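You operate a simulated robot arm through the tools that you are given. There is no shell and no other tool. Be economical: measure what you need, move in short steps, check, and stop when the job is done.

You are at the controls of a simulated robot arm. One attempt, no reset.

JOB
The stool wobbles: swap the short leg for the square leg and lock it.
Fine: stand the short leg on the blue stand. Tap the red tee peg home with the mallet, fingers clear, and put the mallet back.

It is judged by the outcome, as a careful person would: the job done as asked, and still so three seconds after it is handed in. It fails if anything else is knocked over, pushed out of place, dropped, spilled or broken.

ROBOT AND FRAMES
A 6-joint arm with a two-finger parallel gripper, fixed in place. Base frame: the origin is at the foot of the arm, x ahead of it, y to its left, z up. Lengths are in m, angles in rad, forces in N, time in s.
With the tool pointing down near the work surface it reaches from about 0.18 to 0.84 m from the base axis. Its first joint turns from -2.897 to 2.897 rad. Payload 3.91 kg.
The TCP is the grasp point between the finger pads, 0.03 m short of the fingertips. In the tool frame z runs along the fingers and y along their closing line. The gripper opens to 0.11 m. The fingers are 0.02 m wide and 0.01 m thick; the gripper's body (0.048 by 0.112 m) begins 0.055 m behind the TCP.
Orientation is that of the tool frame in the base frame, as a unit quaternion [w, x, y, z]. With the fingers straight down and closing along the base's y, the tool's x points along the base's -x, its y along +y and its z along -z.

CONTROLS
- The arm moves only by the tool send_rows. Its arguments are lists of equal length, an entry for each row: "rot": the turn, a rotation vector about the tool's x, y, z in rad, a list of three; "offset": the shift along the tool's x, y, z in m, a list of three; "grip": the gripper command, from -1 (shut) to 1 (fully open), values between in proportion. In form: {"rot": [[wx, wy, wz], ...], "offset": [[x, y, z], ...], "grip": [grip, ...]}. A call has 1 to 8 rows; each row shifts and turns the commanded pose from where the row before left it, along the tool's axes as they then stand. A row lasts 0.2 s, in which the tool goes at most 0.05 m and 0.15 rad; a call with a longer step from one row to the next is refused whole, and so is a gripper value outside its range. A pose out of reach is approached as far as the arm can. The call stops where the force on the tool passes 90 N (or 10 N more than at its start, if that is more) or the arm is blocked; 0.2 s more then pass. The fingers move at their own pace (about 0.108 m/s each) and stop on an object; they squeeze with about 40 N. The grip force told is the motor's: it shows also when the fingers shut on nothing. Time passes only in rows, and 0.2 s behind the last, so rows that do not move let the fingers close. The reply holds the time, the measured pose of the TCP, the force on the tool along the base axes, the opening and the grip force, in the units named above and with some noise.
- Cameras (640 x 400 px; columns grow to the right, rows downward): "scene" is fixed at [0.4002, 0.6495, 1.5676]; the picture's right is [-1.00, -0.05, 0.00], its down [-0.05, 0.87, -0.48] and it looks along [0.03, -0.48, -0.88] (base axes); focal length 350 px, centre (320, 200). "wrist" rides on the gripper at [-0.036, 0, -0.057] in the tool frame; the picture's right is [0.00, -1.00, 0.00], its down [0.97, 0.00, -0.24] and it looks along [0.24, 0.00, 0.97] (tool axes); focal length 218 px, centre (320, 200). There is no depth. A picture from a camera that has moved, and an enlarged one, comes with that camera's place and axes in the base frame and with its lens.
- get_image(camera): a new picture of that camera. It takes no simulated time.
- slide_trunk(by): slides the trunk up (or, below 0, down) by that many m; the arm rides with it, the base frame stays. It gives what a move gives, with no picture.
- enlarge(camera, box): a new picture of the part [left, top, right, bottom] of that camera's present view, enlarged. It takes no simulated time.
- job_done(): hands the job in; it is judged then, once.

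Work in short steps. Places have to be worked out from the pictures, the camera data and where the tool is seen: move nearer, look again, correct. Check each grasp and each placing, and mend what went wrong. You have 120 turns and 84 pictures in all, those below and enlarged ones among them. Open the gripper and draw the arm clear of the work before you hand the job in, unless the task says otherwise; then end with one line.

The tools are called after "Call:" as name(argument=value, ...) on one line, values as JSON. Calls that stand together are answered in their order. send_rows: Moves the arm, as the interface text tells. Its arguments: {"type":"object","properties":{"rot":{"type":"array","items":{"type":"array","items":{"type":"number"}}},"offset":{"type":"array","items":{"type":"array","items":{"type":"number"}}},"grip":{"type":"array","items":{"type":"number"}}},"required":["rot","offset","grip"]} The other tools are called the same way: slide_trunk (by) slides the trunk up or down; get_image (camera) takes a picture; enlarge (camera, box) takes an enlarged picture of a part of a camera's view; job_done () hands the job in.

At the start:

```text
clock: 0.0
eef_pos: [0.2783, 0.3231, 1.2012]
ee_rot: [0.0, 0.0, 1.0, -0.001]
ft_force: [1.3, 0.3, 0.1]
width: 0.1103
gripper_force: 0.2
trunk travel left (down, up): [-0.425, 0.115]
```

scene: 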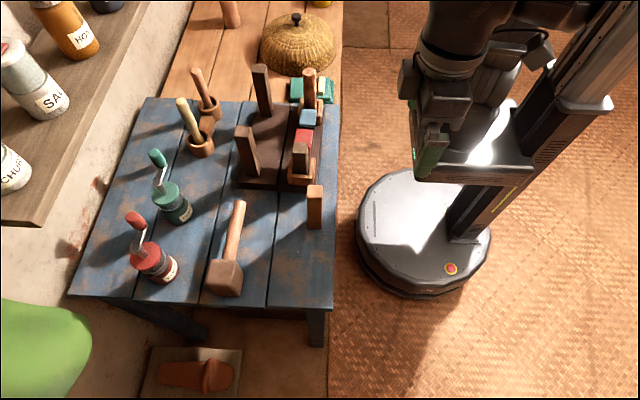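
wrist: 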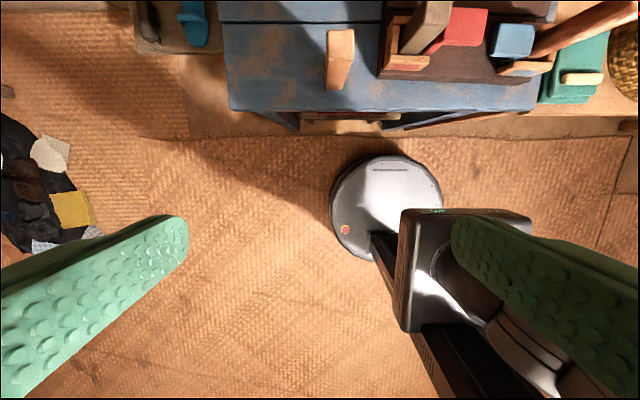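

The scene shows an upside-down stool with legs, pegs, a mallet and stands. I enlarge to identify parts.

Call:
enlarge(camera="scene", box=[220, 50, 350, 200])

Call:
enlarge(camera="scene", box=[110, 50, 350, 310])

Call:
enlarge(camera="wrist", box=[200, 0, 640, 140])

```text
2.67 times, centred on (285, 125) of scene
camera zoom: at [0.4002, 0.6495, 1.5676], right [-1.0, -0.05, 0.0], down [-0.05, 0.87, -0.48], along [0.03, -0.48, -0.88], focal length 934 px, centre (413, 400)
```

zoom: 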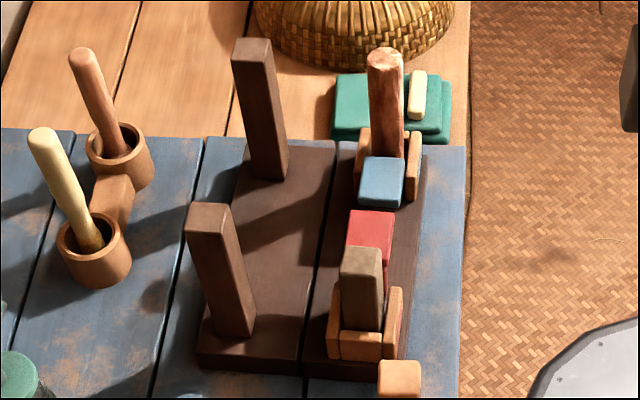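

```text
1.54 times, centred on (230, 180) of scene
camera zoom: at [0.4002, 0.6495, 1.5676], right [-1.0, -0.05, 0.0], down [-0.05, 0.87, -0.48], along [0.03, -0.48, -0.88], focal length 539 px, centre (458, 231)
```

zoom: 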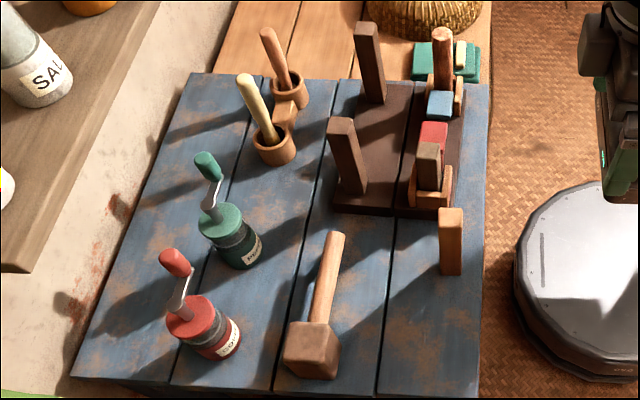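

```text
1.45 times, centred on (420, 70) of wrist
camera zoom: at [0.3152, 0.3247, 1.2585], right [0.0, -1.0, 0.0], down [-0.97, 0.0, 0.24], along [-0.24, 0.0, -0.97], focal length 318 px, centre (174, 389)
```

zoom: 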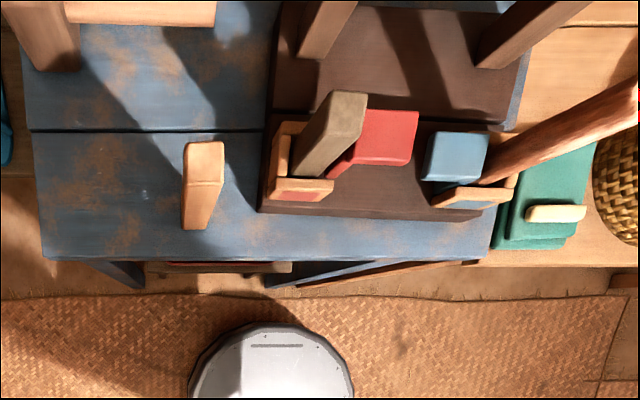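

Stool is upside down; the short grey leg sits in a near socket with a red piece beside it. I move the wrist camera over it for a better look.

Call:
send_rows(rot=[[0, 0, 0], [0, 0, 0], [0, 0, 0], [0, 0, 0], [0, 0, 0], [0, 0, 0]], offset=[[-0.036, -0.029, 0], [-0.036, -0.029, 0], [-0.036, -0.029, 0], [-0.036, -0.029, 0], [-0.036, -0.029, 0], [-0.036, -0.029, 0]], grip=[1, 1, 1, 1, 1, 1])

Call:
get_image(camera="wrist")

Call:
get_image(camera="scene")

```text
clock: 1.4
eef_pos: [0.4968, 0.1509, 1.2004]
ee_rot: [0.0, 0.0, 1.0, 0.0]
ft_force: [-0.2, -0.1, -0.5]
width: 0.1101
gripper_force: 0.0
trunk travel left (down, up): [-0.425, 0.115]
```

```text
78 pictures are left
camera wrist: at [0.5326, 0.1515, 1.2566], right [0.0, -1.0, 0.0], down [-0.97, 0.0, 0.24], along [-0.24, 0.0, -0.97], focal length 218 px, centre (320, 200)
```

wrist: 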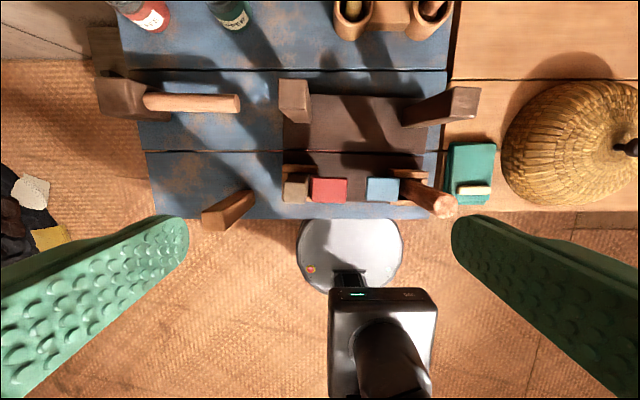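

```text
77 pictures are left
```

scene: 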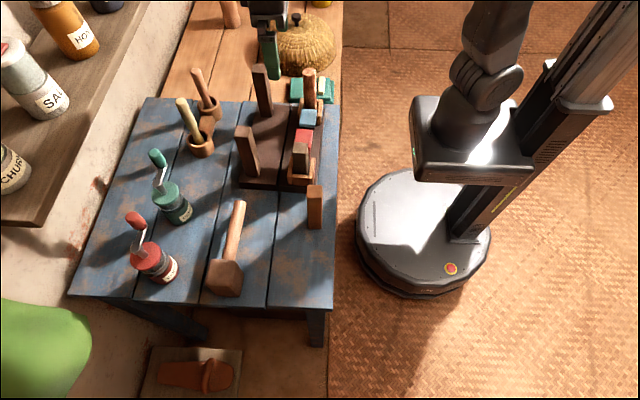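

I see tan square leg, mallet, red/blue tees; I need to find the blue stand, likely off to high y. Look with shifted crops.

Call:
enlarge(camera="scene", box=[0, 300, 640, 400])

Call:
enlarge(camera="wrist", box=[180, 130, 480, 230])

```text
1.00 times, centred on (320, 350) of scene
camera zoom: at [0.4002, 0.6495, 1.5676], right [-1.0, -0.05, 0.0], down [-0.05, 0.87, -0.48], along [0.03, -0.48, -0.88], focal length 350 px, centre (320, 50)
```

zoom: 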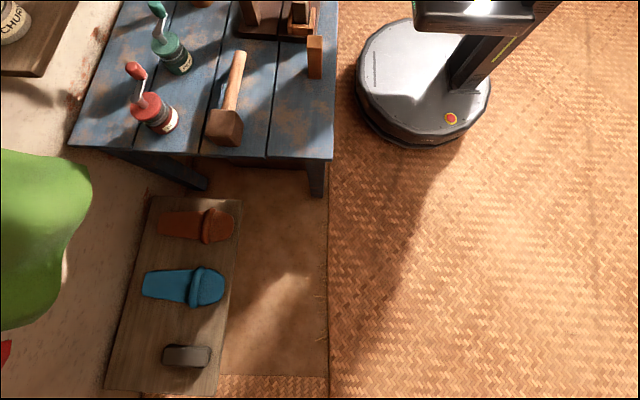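

```text
2.13 times, centred on (330, 180) of wrist
camera zoom: at [0.5326, 0.1515, 1.2566], right [0.0, -1.0, 0.0], down [-0.97, 0.0, 0.24], along [-0.24, 0.0, -0.97], focal length 466 px, centre (299, 243)
```

zoom: 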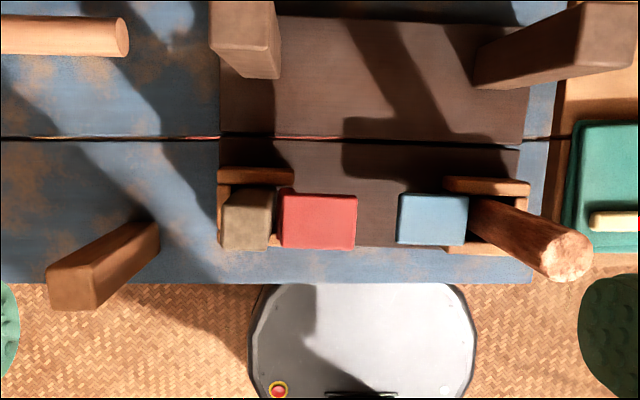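

Slippers only there. Look above and around for a blue stand.

Call:
enlarge(camera="scene", box=[0, 0, 640, 40])

Call:
enlarge(camera="wrist", box=[0, 0, 640, 20])

```text
1.00 times, centred on (320, 20) of scene
camera zoom: at [0.4002, 0.6495, 1.5676], right [-1.0, -0.05, 0.0], down [-0.05, 0.87, -0.48], along [0.03, -0.48, -0.88], focal length 350 px, centre (320, 380)
```

zoom: 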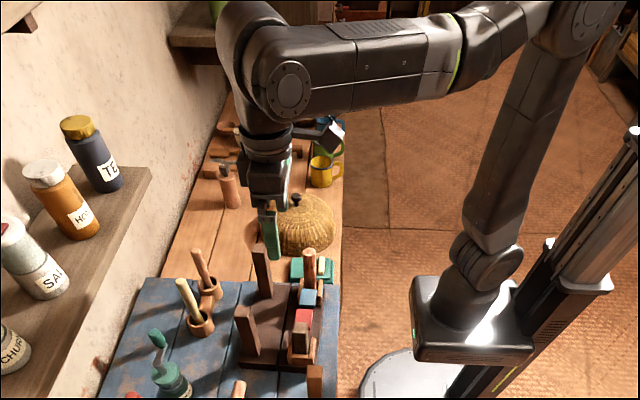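

```text
1.00 times, centred on (320, 10) of wrist
camera zoom: at [0.5326, 0.1515, 1.2566], right [0.0, -1.0, 0.0], down [-0.97, 0.0, 0.24], along [-0.24, 0.0, -0.97], focal length 218 px, centre (320, 390)
```

zoom: 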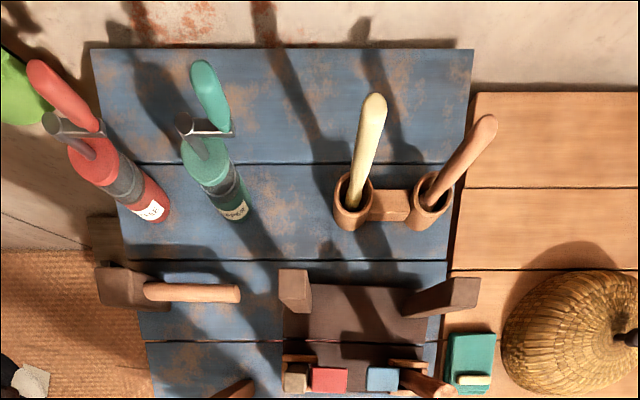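

The "blue stand" must be the blue planked table itself. I go closer over the red tee and short leg for detail.

Call:
send_rows(rot=[[0, 0, 0], [0, 0, 0], [0, 0, 0], [0, 0, 0]], offset=[[0.01, 0, 0.035], [0.01, 0, 0.035], [0.01, 0, 0.035], [0.01, 0, 0.035]], grip=[1, 1, 1, 1])

Call:
get_image(camera="wrist")

```text
clock: 2.4
eef_pos: [0.4564, 0.1503, 1.058]
ee_rot: [0.0, 0.0, 1.0, 0.001]
ft_force: [-0.3, 0.0, 1.0]
width: 0.11
gripper_force: 0.1
trunk travel left (down, up): [-0.425, 0.115]
```

```text
72 pictures are left
camera wrist: at [0.493, 0.1505, 1.1158], right [0.0, -1.0, 0.0], down [-0.97, 0.0, 0.24], along [-0.24, 0.0, -0.97], focal length 218 px, centre (320, 200)
```

wrist: 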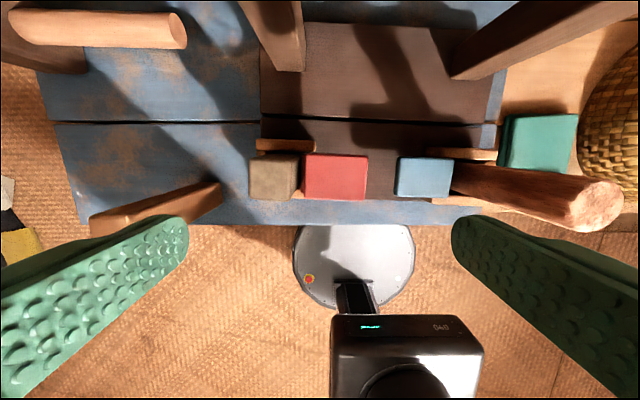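

Zoom in on the socket and tees.

Call:
enlarge(camera="wrist", box=[230, 120, 390, 220])

Call:
enlarge(camera="scene", box=[270, 90, 340, 190])

```text
4.00 times, centred on (310, 170) of wrist
camera zoom: at [0.493, 0.1505, 1.1158], right [0.0, -1.0, 0.0], down [-0.97, 0.0, 0.24], along [-0.24, 0.0, -0.97], focal length 873 px, centre (360, 320)
```

zoom: 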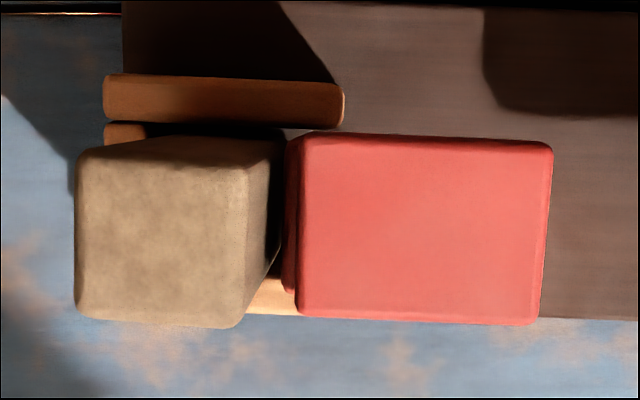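

```text
4.00 times, centred on (305, 140) of scene
camera zoom: at [0.4002, 0.6495, 1.5676], right [-1.0, -0.05, 0.0], down [-0.05, 0.87, -0.48], along [0.03, -0.48, -0.88], focal length 1400 px, centre (380, 440)
```

zoom: 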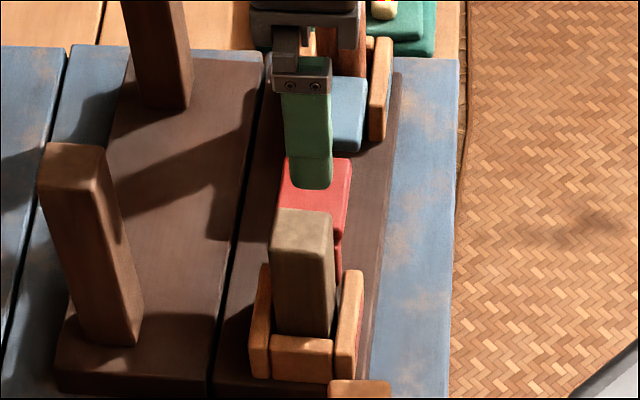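

I'll back off toward the base and tilt the tool forward to see the side of the mechanism.

Call:
send_rows(rot=[[0, 0, 0], [0, 0, 0], [0, 0, 0], [0, 0, 0]], offset=[[0.045, 0, 0], [0.045, 0, 0], [0.045, 0, 0], [0.025, 0, 0]], grip=[1, 1, 1, 1])

Call:
send_rows(rot=[[0, -0.15, 0], [0, -0.15, 0], [0, -0.15, 0], [0, -0.15, 0], [0, -0.15, 0], [0, -0.15, 0], [0, -0.1, 0]], offset=[[0, 0, 0], [0, 0, 0], [0, 0, 0], [0, 0, 0], [0, 0, 0], [0, 0, 0], [0, 0, 0]], grip=[1, 1, 1, 1, 1, 1, 1])

Call:
get_image(camera="wrist")

```text
clock: 3.4
eef_pos: [0.2942, 0.1517, 1.0598]
ee_rot: [0.0, 0.0, 1.0, 0.0]
ft_force: [-0.1, -1.0, 0.0]
width: 0.1102
gripper_force: 0.0
trunk travel left (down, up): [-0.425, 0.115]
```

```text
clock: 5.0
eef_pos: [0.2946, 0.1543, 1.0622]
ee_rot: [0.482, 0.001, 0.876, 0.003]
ft_force: [0.3, 0.6, -0.4]
width: 0.1103
gripper_force: 0.1
trunk travel left (down, up): [-0.425, 0.115]
```

```text
69 pictures are left
camera wrist: at [0.2669, 0.1528, 1.1238], right [0.0, -1.0, -0.01], down [-0.72, 0.0, -0.69], along [0.69, 0.01, -0.72], focal length 218 px, centre (320, 200)
```

wrist: 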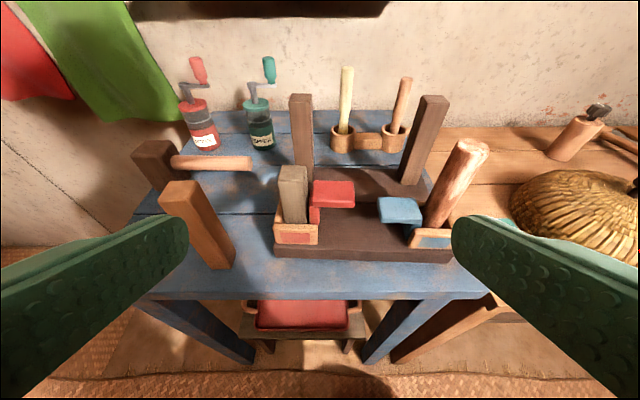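

Call:
enlarge(camera="wrist", box=[250, 150, 490, 270])

```text
2.67 times, centred on (370, 210) of wrist
camera zoom: at [0.2669, 0.1528, 1.1238], right [0.0, -1.0, -0.01], down [-0.72, 0.0, -0.69], along [0.69, 0.01, -0.72], focal length 582 px, centre (187, 173)
```

zoom: 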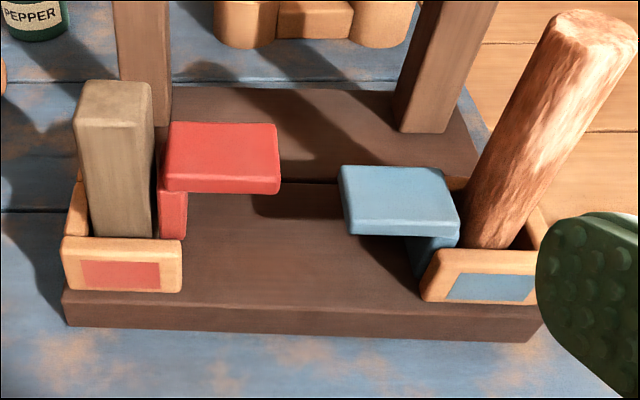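

Call:
enlarge(camera="wrist", box=[265, 160, 361, 260])

Call:
enlarge(camera="wrist", box=[360, 170, 460, 260])

```text
4.00 times, centred on (313, 210) of wrist
camera zoom: at [0.2669, 0.1528, 1.1238], right [0.0, -1.0, -0.01], down [-0.72, 0.0, -0.69], along [0.69, 0.01, -0.72], focal length 873 px, centre (348, 160)
```

zoom: 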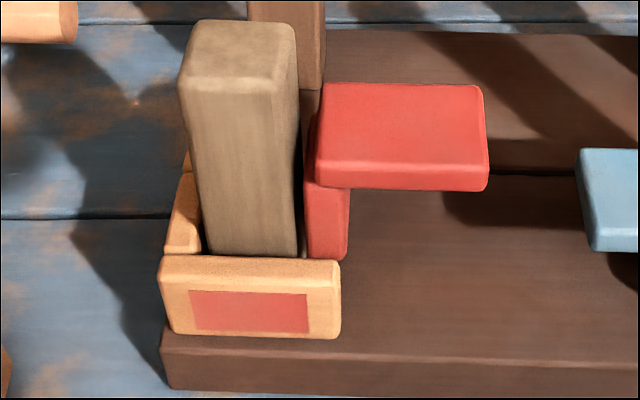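

```text
4.44 times, centred on (410, 215) of wrist
camera zoom: at [0.2669, 0.1528, 1.1238], right [0.0, -1.0, -0.01], down [-0.72, 0.0, -0.69], along [0.69, 0.01, -0.72], focal length 970 px, centre (-80, 133)
```

zoom: 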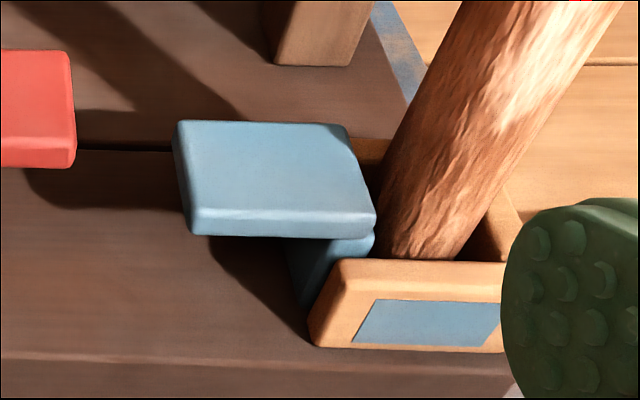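

The red tee is a vertical peg standing ~2.6 cm proud of the blue (home) one; its head doesn't overlap the short leg, so the leg can lift out with tee in place. Short leg top ≈ (0.469, 0.187, 0.958). I straighten the tool and yaw 90° to close along x.

Call:
send_rows(rot=[[0, 0.15, 0], [0, 0.15, 0], [0, 0.15, 0], [0, 0.15, 0], [0, 0.15, 0], [0, 0.15, 0], [0, 0.1, 0]], offset=[[0, 0, 0], [0, 0, 0], [0, 0, 0], [0, 0, 0], [0, 0, 0], [0, 0, 0], [0, 0, 0]], grip=[1, 1, 1, 1, 1, 1, 1])

Call:
send_rows(rot=[[0, 0, 0.15], [0, 0, 0.15], [0, 0, 0.15], [0, 0, 0.15], [0, 0, 0.15], [0, 0, 0.15], [0, 0, 0.15], [0, 0, 0.15]], offset=[[0, 0, 0], [0, 0, 0], [0, 0, 0], [0, 0, 0], [0, 0, 0], [0, 0, 0], [0, 0, 0], [0, 0, 0]], grip=[1, 1, 1, 1, 1, 1, 1, 1])

Call:
send_rows(rot=[[0, 0, 0.15], [0, 0, 0.15], [0, 0, 0.0708], [0, 0, 0], [0, 0, 0], [0, 0, 0], [0, 0, 0]], offset=[[0, 0, 0], [0, 0, 0], [0, 0, 0], [0, -0.044, 0], [0, -0.044, 0], [0, -0.044, 0], [0, -0.043, 0]], grip=[0.3, 0.3, 0.3, 0.3, 0.3, 0.3, 0.3])

Call:
get_image(camera="wrist")

```text
clock: 6.6
eef_pos: [0.2945, 0.1517, 1.0615]
ee_rot: [0.0, -0.001, 1.0, 0.0]
ft_force: [0.4, 0.0, -0.5]
width: 0.11
gripper_force: 0.1
trunk travel left (down, up): [-0.425, 0.115]
```

```text
clock: 8.4
eef_pos: [0.2957, 0.1496, 1.0614]
ee_rot: [0.0, 0.565, 0.825, 0.0]
ft_force: [-0.6, 0.1, 0.0]
width: 0.11
gripper_force: 0.1
trunk travel left (down, up): [-0.425, 0.115]
```

```text
clock: 10.0
eef_pos: [0.1432, 0.1512, 1.0607]
ee_rot: [-0.001, 0.707, 0.707, 0.0]
ft_force: [0.2, -0.6, 1.3]
width: 0.0714
gripper_force: 0.1
out of reach, approached as far as the arm can: row 7
trunk travel left (down, up): [-0.425, 0.115]
```

```text
65 pictures are left
camera wrist: at [0.1445, 0.115, 1.1179], right [-1.0, 0.0, 0.0], down [0.0, 0.97, 0.24], along [0.0, 0.24, -0.97], focal length 218 px, centre (320, 200)
```

wrist: 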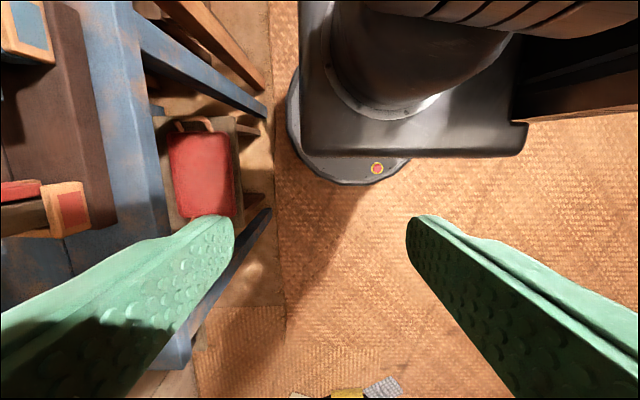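

Sign was the other way: tool y is now +x. I move over the short leg.

Call:
send_rows(rot=[[0, 0, 0], [0, 0, 0], [0, 0, 0], [0, 0, 0], [0, 0, 0], [0, 0, 0], [0, 0, 0]], offset=[[0.005, 0.0465, 0], [0.005, 0.0465, 0], [0.005, 0.0465, 0], [0.005, 0.0465, 0], [0.005, 0.0465, 0], [0.005, 0.0465, 0], [0.005, 0.0465, 0]], grip=[0.3, 0.3, 0.3, 0.3, 0.3, 0.3, 0.3])

Call:
get_image(camera="wrist")

```text
clock: 11.6
eef_pos: [0.4721, 0.1839, 1.0655]
ee_rot: [0.001, 0.707, 0.707, 0.0]
ft_force: [-0.1, -0.2, 0.0]
width: 0.0714
gripper_force: 0.0
trunk travel left (down, up): [-0.425, 0.115]
```

```text
64 pictures are left
camera wrist: at [0.4726, 0.1483, 1.1219], right [-1.0, 0.0, 0.0], down [0.0, 0.97, 0.24], along [0.0, 0.24, -0.97], focal length 218 px, centre (320, 200)
```

wrist: 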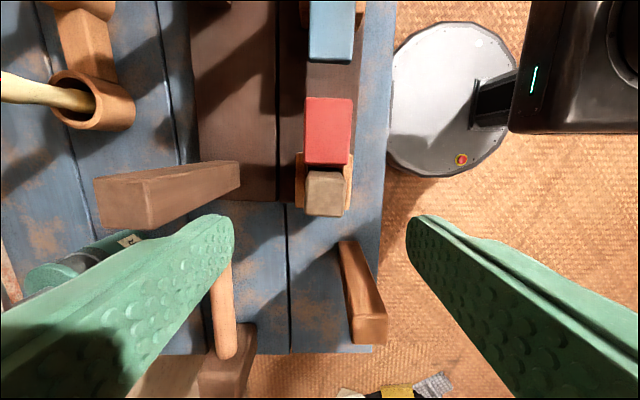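

Leg at x≈0.469, y≈0.185. Descend to z≈0.932 with fingers astride.

Call:
send_rows(rot=[[0, 0, 0], [0, 0, 0], [0, 0, 0], [0, 0, 0], [0, 0, 0]], offset=[[0.002, -0.003, 0.035], [0, 0, 0.035], [0, 0, 0.035], [0, 0, 0.028], [0, 0, 0]], grip=[0.3, 0.3, 0.3, 0.3, 0.3])

Call:
get_image(camera="wrist")

Call:
enlarge(camera="scene", box=[230, 60, 350, 240])

```text
clock: 12.8
eef_pos: [0.4684, 0.1842, 0.9306]
ee_rot: [0.0, 0.707, 0.707, 0.0]
ft_force: [0.0, -0.6, -0.3]
width: 0.0713
gripper_force: 0.1
trunk travel left (down, up): [-0.425, 0.115]
```

```text
63 pictures are left
camera wrist: at [0.4684, 0.1495, 0.9868], right [-1.0, 0.0, 0.0], down [0.0, 0.97, 0.24], along [0.0, 0.24, -0.97], focal length 218 px, centre (320, 200)
```

wrist: 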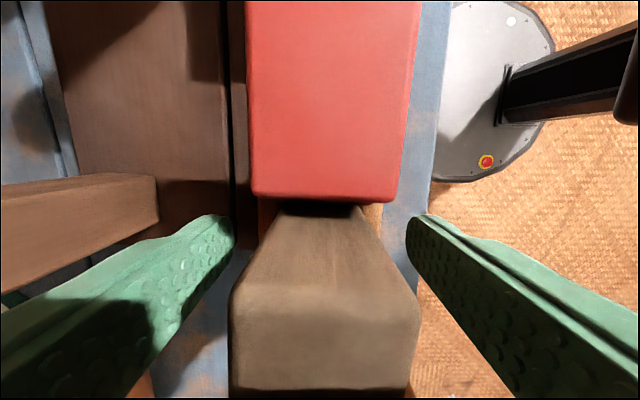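

```text
2.22 times, centred on (290, 150) of scene
camera zoom: at [0.4002, 0.6495, 1.5676], right [-1.0, -0.05, 0.0], down [-0.05, 0.87, -0.48], along [0.03, -0.48, -0.88], focal length 778 px, centre (387, 311)
```

zoom: 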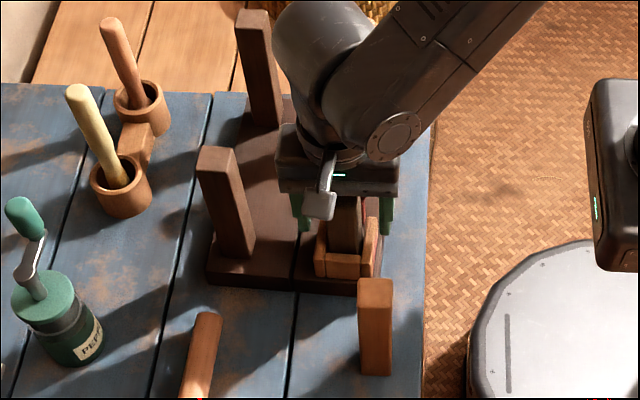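

Fingers straddle the leg well. Close.

Call:
send_rows(rot=[[0, 0, 0], [0, 0, 0], [0, 0, 0]], offset=[[0, 0, 0], [0, 0, 0], [0, 0, 0]], grip=[-1, -1, -1])

Call:
send_rows(rot=[[0, 0, 0], [0, 0, 0]], offset=[[0, 0, -0.006], [0, 0, -0.006]], grip=[-1, -1])

Call:
get_image(camera="wrist")

```text
clock: 13.6
eef_pos: [0.4676, 0.1859, 0.9313]
ee_rot: [0.0, 0.707, 0.707, 0.0]
ft_force: [0.2, -0.3, -0.5]
width: 0.0312
gripper_force: 39.6
trunk travel left (down, up): [-0.425, 0.115]
```

```text
clock: 14.2
eef_pos: [0.4686, 0.1859, 0.9436]
ee_rot: [-0.001, 0.707, 0.707, 0.0]
ft_force: [0.2, -0.3, -1.6]
width: 0.0317
gripper_force: 40.3
trunk travel left (down, up): [-0.425, 0.115]
```

```text
61 pictures are left
camera wrist: at [0.4684, 0.1497, 0.9994], right [-1.0, 0.0, 0.0], down [0.0, 0.97, 0.24], along [0.0, 0.24, -0.97], focal length 218 px, centre (320, 200)
```

wrist: 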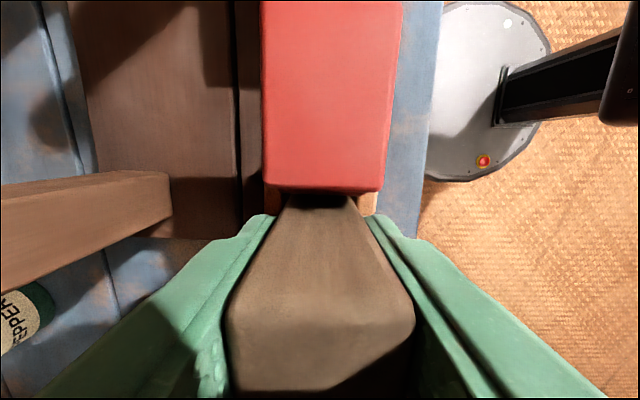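

The leg lifts freely and the tee stays. Lift high, check.

Call:
send_rows(rot=[[0, 0, 0], [0, 0, 0], [0, 0, 0], [0, 0, 0], [0, 0, 0], [0, 0, 0]], offset=[[0, 0, -0.02], [0, 0, -0.025], [0, 0, -0.03], [0, 0, -0.035], [0, 0, -0.035], [0, 0, -0.035]], grip=[-1, -1, -1, -1, -1, -1])

Call:
get_image(camera="wrist")

Call:
enlarge(camera="scene", box=[200, 60, 350, 300])

```text
clock: 15.6
eef_pos: [0.4656, 0.1869, 1.1199]
ee_rot: [-0.001, 0.707, 0.708, 0.0]
ft_force: [0.1, 0.2, -1.0]
width: 0.0315
gripper_force: 39.9
trunk travel left (down, up): [-0.425, 0.115]
```

```text
60 pictures are left
camera wrist: at [0.4663, 0.1512, 1.1775], right [-1.0, 0.0, 0.0], down [0.0, 0.97, 0.24], along [0.0, 0.24, -0.97], focal length 218 px, centre (320, 200)
```

wrist: 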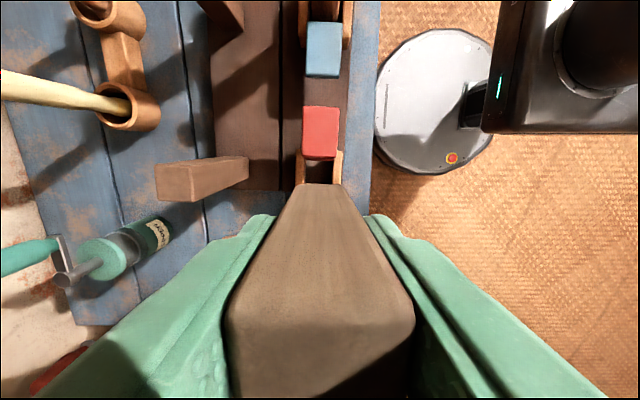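

```text
1.67 times, centred on (275, 180) of scene
camera zoom: at [0.4002, 0.6495, 1.5676], right [-1.0, -0.05, 0.0], down [-0.05, 0.87, -0.48], along [0.03, -0.48, -0.88], focal length 584 px, centre (395, 233)
```

zoom: 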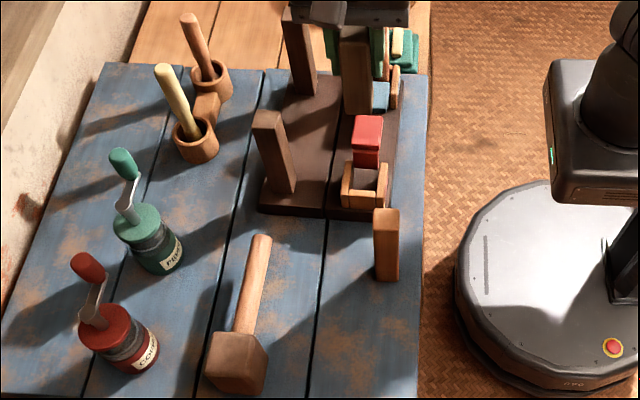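

Tee stays in place. Carry the short leg to free table space at about (0.45, 0.405).

Call:
send_rows(rot=[[0, 0, 0], [0, 0, 0], [0, 0, 0], [0, 0, 0], [0, 0, 0], [0, 0, 0], [0, 0, 0]], offset=[[0.0436, -0.0032, 0], [0.0436, -0.0032, 0], [0.0436, -0.0032, 0], [0.0436, -0.0032, 0], [0.0436, -0.0032, 0], [0, 0, 0.04], [0, 0, 0.04]], grip=[-1, -1, -1, -1, -1, -1, -1])

Call:
get_image(camera="scene")

```text
clock: 17.2
eef_pos: [0.453, 0.4016, 1.0394]
ee_rot: [0.0, 0.707, 0.707, 0.001]
ft_force: [0.0, 0.0, 0.4]
width: 0.0315
gripper_force: 40.4
trunk travel left (down, up): [-0.425, 0.115]
```

```text
58 pictures are left
```

scene: 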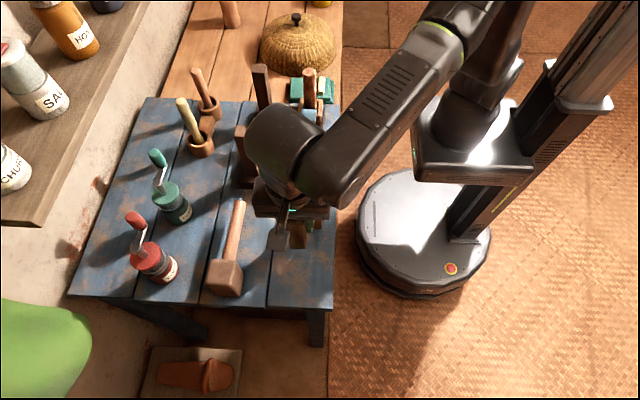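

Lower gently toward the table.

Call:
send_rows(rot=[[0, 0, 0], [0, 0, 0], [0, 0, 0], [0, 0, 0]], offset=[[0, 0, 0.04], [0, 0, 0.04], [0, 0, 0.03], [0, 0, 0.01]], grip=[-1, -1, -1, -1])

Call:
enlarge(camera="scene", box=[240, 180, 350, 290])

```text
clock: 18.2
eef_pos: [0.4533, 0.4043, 0.9211]
ee_rot: [0.0, 0.707, 0.707, 0.0]
ft_force: [0.2, 0.2, -0.5]
width: 0.0315
gripper_force: 39.9
trunk travel left (down, up): [-0.425, 0.115]
```

```text
3.64 times, centred on (295, 235) of scene
camera zoom: at [0.4002, 0.6495, 1.5676], right [-1.0, -0.05, 0.0], down [-0.05, 0.87, -0.48], along [0.03, -0.48, -0.88], focal length 1273 px, centre (411, 73)
```

zoom: 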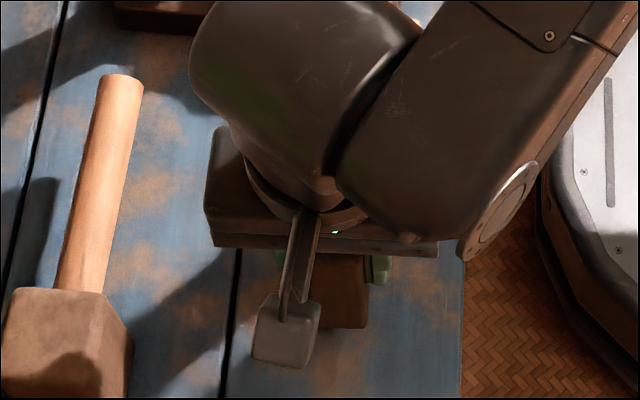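

Call:
send_rows(rot=[[0, 0, 0], [0, 0, 0]], offset=[[0, 0, 0.006], [0, 0, 0.004]], grip=[-1, -1])

Call:
send_rows(rot=[[0, 0, 0], [0, 0, 0]], offset=[[0, 0, 0.004], [0, 0, 0.002]], grip=[-1, -1])

```text
clock: 18.8
eef_pos: [0.4518, 0.4038, 0.9113]
ee_rot: [0.0, 0.707, 0.707, 0.0]
ft_force: [0.0, -0.8, -1.0]
width: 0.0313
gripper_force: 40.2
trunk travel left (down, up): [-0.425, 0.115]
```

```text
clock: 19.4
eef_pos: [0.4505, 0.4028, 0.9057]
ee_rot: [0.0, 0.707, 0.707, 0.0]
ft_force: [-0.5, -1.1, -0.8]
width: 0.0312
gripper_force: 39.6
trunk travel left (down, up): [-0.425, 0.115]
```

Call:
send_rows(rot=[[0, 0, 0], [0, 0, 0]], offset=[[0, 0, 0.003], [0, 0, 0.002]], grip=[-1, -1])

Call:
send_rows(rot=[[0, 0, 0], [0, 0, 0]], offset=[[0, 0, 0.003], [0, 0, 0.001]], grip=[-1, -1])

Call:
get_image(camera="wrist")

```text
clock: 20.0
eef_pos: [0.4512, 0.4035, 0.8995]
ee_rot: [0.0, 0.707, 0.707, -0.001]
ft_force: [-0.7, 0.5, -0.8]
width: 0.0313
gripper_force: 40.3
trunk travel left (down, up): [-0.425, 0.115]
```

```text
clock: 20.6
eef_pos: [0.4528, 0.403, 0.9007]
ee_rot: [0.0, 0.707, 0.707, 0.003]
ft_force: [0.7, -7.1, 29.1]
width: 0.0312
gripper_force: 39.7
trunk travel left (down, up): [-0.425, 0.115]
```

```text
56 pictures are left
camera wrist: at [0.4514, 0.3667, 0.9569], right [-1.0, 0.0, 0.0], down [0.0, 0.97, 0.24], along [0.0, 0.24, -0.97], focal length 218 px, centre (320, 200)
```

wrist: 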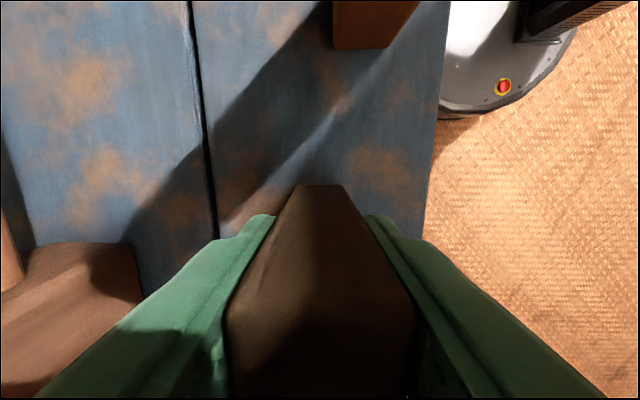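

Contact at z≈0.900. Ease 2 mm and open, then rise.

Call:
send_rows(rot=[[0, 0, 0], [0, 0, 0], [0, 0, 0]], offset=[[0, 0, -0.0025], [0, 0, 0], [0, 0, 0]], grip=[-1, 0.1, 0.1])

Call:
send_rows(rot=[[0, 0, 0], [0, 0, 0], [0, 0, 0], [0, 0, 0], [0, 0, 0]], offset=[[0, 0, -0.03], [0, 0, -0.04], [0, 0, -0.04], [0, 0, -0.04], [0, 0, -0.03]], grip=[0.1, 0.1, 0.1, 0.1, 0.1])

Call:
get_image(camera="wrist")

```text
clock: 21.4
eef_pos: [0.4508, 0.4042, 0.8991]
ee_rot: [-0.001, 0.706, 0.708, 0.0]
ft_force: [0.8, 0.7, -0.1]
width: 0.0606
gripper_force: 0.0
trunk travel left (down, up): [-0.425, 0.115]
```

```text
clock: 22.6
eef_pos: [0.4512, 0.4042, 1.0803]
ee_rot: [0.001, 0.707, 0.707, 0.0]
ft_force: [0.3, -0.8, -0.6]
width: 0.0604
gripper_force: 0.1
trunk travel left (down, up): [-0.425, 0.115]
```

```text
55 pictures are left
camera wrist: at [0.4515, 0.3684, 1.1368], right [-1.0, 0.0, 0.0], down [0.0, 0.97, 0.24], along [0.0, 0.24, -0.97], focal length 218 px, centre (320, 200)
```

wrist: 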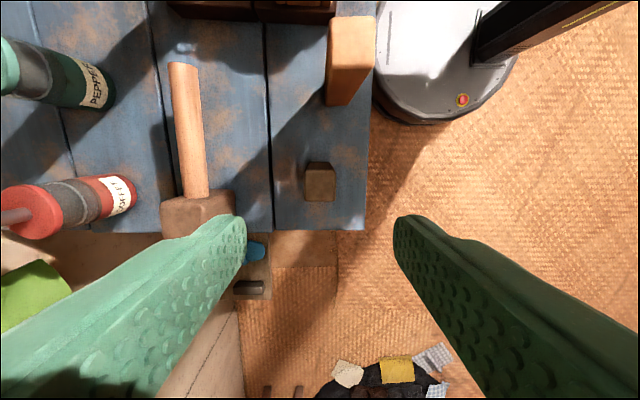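

Short leg stands on the blue table. Move over the square leg for a look.

Call:
send_rows(rot=[[0, 0, 0], [0, 0, 0], [0, 0, 0]], offset=[[-0.034, -0.007, 0], [-0.034, -0.007, 0], [-0.034, -0.007, 0]], grip=[0.3, 0.3, 0.3])

Call:
enlarge(camera="wrist", box=[240, 130, 400, 250])

```text
clock: 23.4
eef_pos: [0.432, 0.3017, 1.0818]
ee_rot: [0.0, 0.707, 0.708, -0.001]
ft_force: [0.4, -0.1, 0.1]
width: 0.0716
gripper_force: 0.0
trunk travel left (down, up): [-0.425, 0.115]
```

```text
3.33 times, centred on (320, 190) of wrist
camera zoom: at [0.4314, 0.2652, 1.1365], right [-1.0, 0.0, 0.0], down [0.0, 0.97, 0.24], along [0.0, 0.24, -0.97], focal length 728 px, centre (320, 233)
```

zoom: 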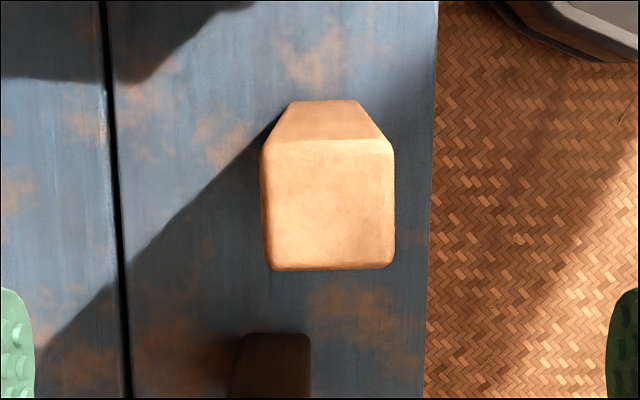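

Square leg centre ≈ (0.4298, 0.299). Descend to z≈0.945 and grip.

Call:
send_rows(rot=[[0, 0, 0], [0, 0, 0], [0, 0, 0], [0, 0, 0], [0, 0, 0], [0, 0, 0], [0, 0, 0]], offset=[[-0.0025, -0.002, 0.035], [0, 0, 0.035], [0, 0, 0.035], [0, 0, 0.032], [0, 0, 0], [0, 0, 0], [0, 0, 0]], grip=[0.3, 0.3, 0.3, 0.3, 0.3, -1, -1])

Call:
send_rows(rot=[[0, 0, 0], [0, 0, 0], [0, 0, 0]], offset=[[0, 0, 0], [0, 0, -0.005], [0, 0, -0.02]], grip=[-1, -1, -1])

Call:
get_image(camera="wrist")

```text
clock: 25.0
eef_pos: [0.4311, 0.298, 0.9401]
ee_rot: [0.0, 0.707, 0.707, -0.001]
ft_force: [0.9, 0.1, 0.1]
width: 0.0316
gripper_force: 40.1
trunk travel left (down, up): [-0.425, 0.115]
```

```text
clock: 25.8
eef_pos: [0.4307, 0.3, 0.9665]
ee_rot: [0.001, 0.707, 0.707, 0.0]
ft_force: [-0.6, 0.3, -1.9]
width: 0.0313
gripper_force: 40.4
trunk travel left (down, up): [-0.425, 0.115]
```

```text
53 pictures are left
camera wrist: at [0.4307, 0.2637, 1.0236], right [-1.0, 0.0, 0.0], down [0.0, 0.97, 0.24], along [0.0, 0.24, -0.97], focal length 218 px, centre (320, 200)
```

wrist: 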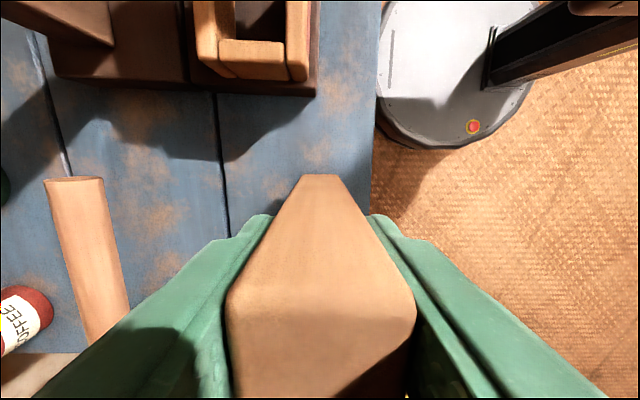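

Gripped square leg (31 mm, same as old one). Lift and carry above the socket at (0.469, 0.186).

Call:
send_rows(rot=[[0, 0, 0], [0, 0, 0], [0, 0, 0], [0, 0, 0], [0, 0, 0], [0, 0, 0]], offset=[[0, 0, -0.04], [0, 0, -0.04], [0, 0.0095, -0.01], [-0.038, 0.0095, 0], [-0.038, 0.0095, 0], [-0.038, 0.0095, 0]], grip=[-1, -1, -1, -1, -1, -1])

Call:
get_image(camera="wrist")

Call:
enlarge(camera="scene", box=[260, 90, 340, 210])

```text
clock: 27.2
eef_pos: [0.4672, 0.1834, 1.0554]
ee_rot: [0.0, 0.707, 0.707, 0.0]
ft_force: [-0.1, -0.6, -1.4]
width: 0.0314
gripper_force: 40.3
trunk travel left (down, up): [-0.425, 0.115]
```

```text
52 pictures are left
camera wrist: at [0.4671, 0.1473, 1.1123], right [-1.0, 0.0, 0.0], down [0.0, 0.97, 0.24], along [0.0, 0.24, -0.97], focal length 218 px, centre (320, 200)
```

wrist: 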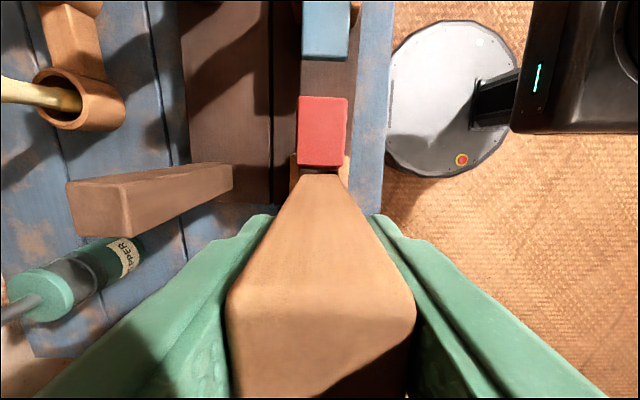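

```text
3.33 times, centred on (300, 150) of scene
camera zoom: at [0.4002, 0.6495, 1.5676], right [-1.0, -0.05, 0.0], down [-0.05, 0.87, -0.48], along [0.03, -0.48, -0.88], focal length 1167 px, centre (387, 367)
```

zoom: 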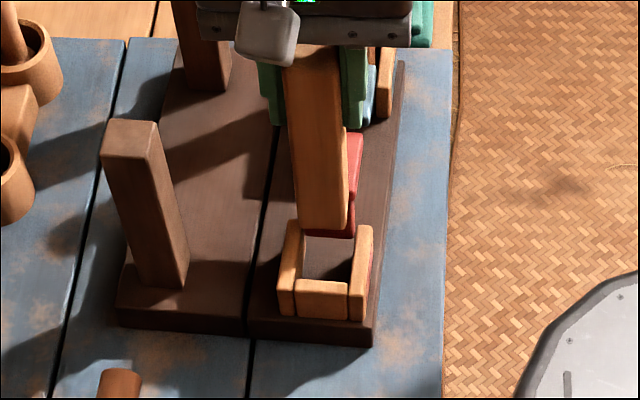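

Zoom to align the leg bottom with the socket walls.

Call:
enlarge(camera="wrist", box=[270, 130, 370, 200])

```text
5.71 times, centred on (320, 165) of wrist
camera zoom: at [0.4671, 0.1473, 1.1123], right [-1.0, 0.0, 0.0], down [0.0, 0.97, 0.24], along [0.0, 0.24, -0.97], focal length 1247 px, centre (320, 400)
```

zoom: 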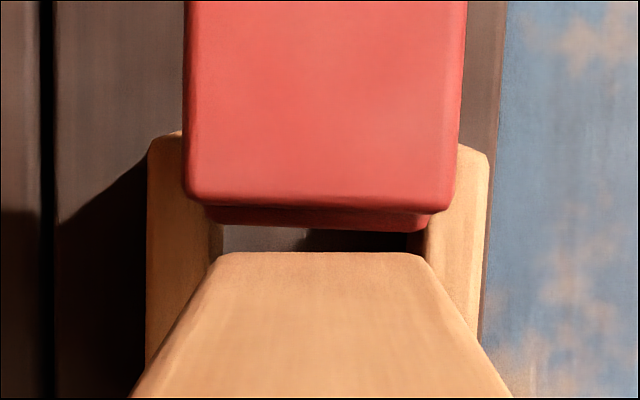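

Leg is centred in x; shift +2 mm in y away from the tee stem, then lower into the socket.

Call:
send_rows(rot=[[0, 0, 0], [0, 0, 0], [0, 0, 0], [0, 0, 0]], offset=[[0.002, 0.0005, 0.02], [0, 0, 0.02], [0, 0, 0.015], [0, 0, 0.005]], grip=[-1, -1, -1, -1])

Call:
enlarge(camera="scene", box=[270, 110, 340, 190])

Call:
enlarge(camera="wrist", box=[270, 130, 370, 200])

```text
clock: 28.2
eef_pos: [0.4682, 0.1879, 0.9963]
ee_rot: [0.0, 0.707, 0.707, -0.001]
ft_force: [-0.1, -0.2, -1.1]
width: 0.0316
gripper_force: 40.1
trunk travel left (down, up): [-0.425, 0.115]
```

```text
5.00 times, centred on (305, 150) of scene
camera zoom: at [0.4002, 0.6495, 1.5676], right [-1.0, -0.05, 0.0], down [-0.05, 0.87, -0.48], along [0.03, -0.48, -0.88], focal length 1750 px, centre (395, 450)
```

zoom: 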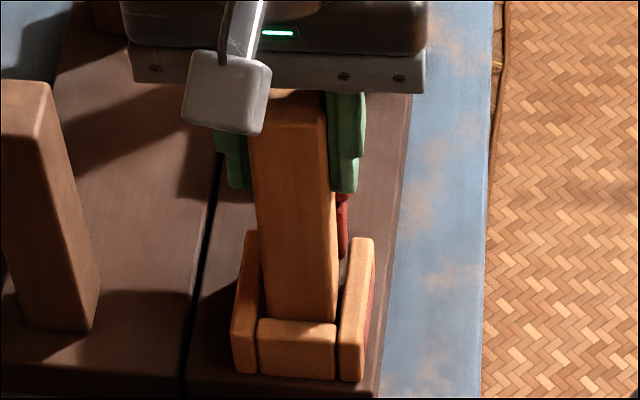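

```text
5.71 times, centred on (320, 165) of wrist
camera zoom: at [0.4683, 0.1519, 1.0529], right [-1.0, 0.0, 0.0], down [0.0, 0.97, 0.24], along [0.0, 0.24, -0.97], focal length 1247 px, centre (320, 400)
```

zoom: 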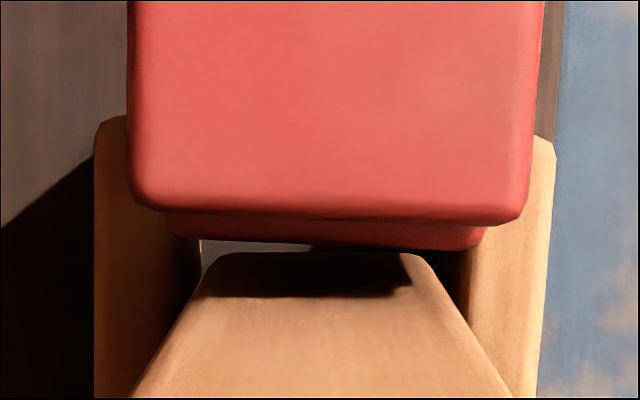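

The leg has entered the socket cleanly. Lower the rest, then by small steps to contact.

Call:
send_rows(rot=[[0, 0, 0], [0, 0, 0], [0, 0, 0]], offset=[[0, 0, 0.01], [0, 0, 0.007], [0, 0, 0.004]], grip=[-1, -1, -1])

Call:
send_rows(rot=[[0, 0, 0], [0, 0, 0]], offset=[[0, 0, 0.003], [0, 0, 0.001]], grip=[-1, -1])

```text
clock: 29.0
eef_pos: [0.4661, 0.1881, 0.9745]
ee_rot: [0.0, 0.707, 0.707, 0.0]
ft_force: [-0.4, -3.5, 0.7]
width: 0.0314
gripper_force: 40.2
trunk travel left (down, up): [-0.425, 0.115]
```

```text
clock: 29.6
eef_pos: [0.4675, 0.1875, 0.9718]
ee_rot: [0.0, 0.707, 0.707, 0.0]
ft_force: [0.5, -2.3, -0.6]
width: 0.0314
gripper_force: 39.8
trunk travel left (down, up): [-0.425, 0.115]
```

Call:
send_rows(rot=[[0, 0, 0], [0, 0, 0]], offset=[[-0.001, 0, 0.002], [0, 0, 0.001]], grip=[-1, -1])

```text
clock: 30.2
eef_pos: [0.4664, 0.1877, 0.9701]
ee_rot: [0.001, 0.706, 0.708, 0.002]
ft_force: [-1.6, 0.1, 12.8]
width: 0.0313
gripper_force: 40.2
trunk travel left (down, up): [-0.425, 0.115]
```

Seated (12.8 N). Ease, release and rise.

Call:
send_rows(rot=[[0, 0, 0], [0, 0, 0], [0, 0, 0]], offset=[[0, 0, -0.001], [0, 0, 0], [0, 0, 0]], grip=[-1, 0.1, 0.1])

Call:
send_rows(rot=[[0, 0, 0], [0, 0, 0], [0, 0, 0], [0, 0, 0]], offset=[[0, 0, -0.03], [0, 0, -0.04], [0, 0, -0.04], [0, 0, -0.04]], grip=[0.1, 0.1, 0.1, 0.1])

Call:
get_image(camera="wrist")

Call:
enlarge(camera="scene", box=[230, 80, 340, 280])

```text
clock: 31.0
eef_pos: [0.4677, 0.1865, 0.9702]
ee_rot: [0.0, 0.707, 0.707, -0.001]
ft_force: [-0.1, 0.6, -0.5]
width: 0.0605
gripper_force: 0.0
trunk travel left (down, up): [-0.425, 0.115]
```

```text
clock: 32.0
eef_pos: [0.466, 0.1893, 1.1199]
ee_rot: [0.0, 0.706, 0.708, 0.001]
ft_force: [0.1, 0.0, -0.2]
width: 0.0604
gripper_force: 0.1
trunk travel left (down, up): [-0.425, 0.115]
```

```text
47 pictures are left
camera wrist: at [0.4678, 0.1539, 1.1767], right [-1.0, 0.0, 0.0], down [0.0, 0.97, 0.24], along [0.0, 0.24, -0.97], focal length 218 px, centre (320, 200)
```

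wrist: 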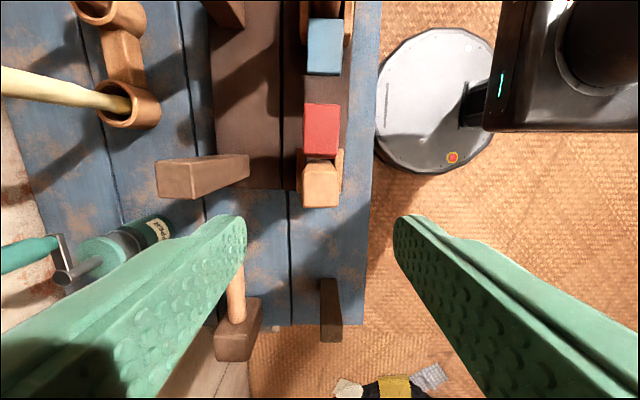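

```text
2.00 times, centred on (285, 180) of scene
camera zoom: at [0.4002, 0.6495, 1.5676], right [-1.0, -0.05, 0.0], down [-0.05, 0.87, -0.48], along [0.03, -0.48, -0.88], focal length 700 px, centre (390, 240)
```

zoom: 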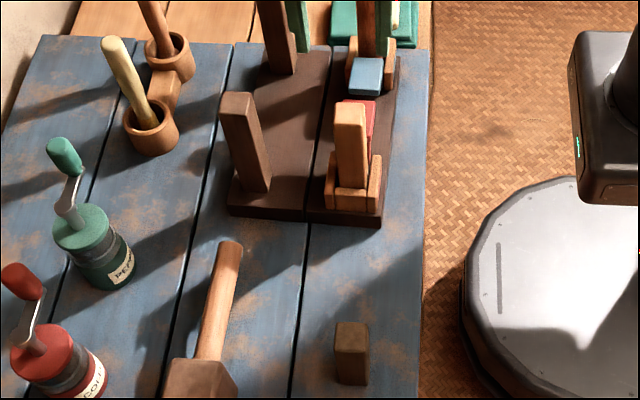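

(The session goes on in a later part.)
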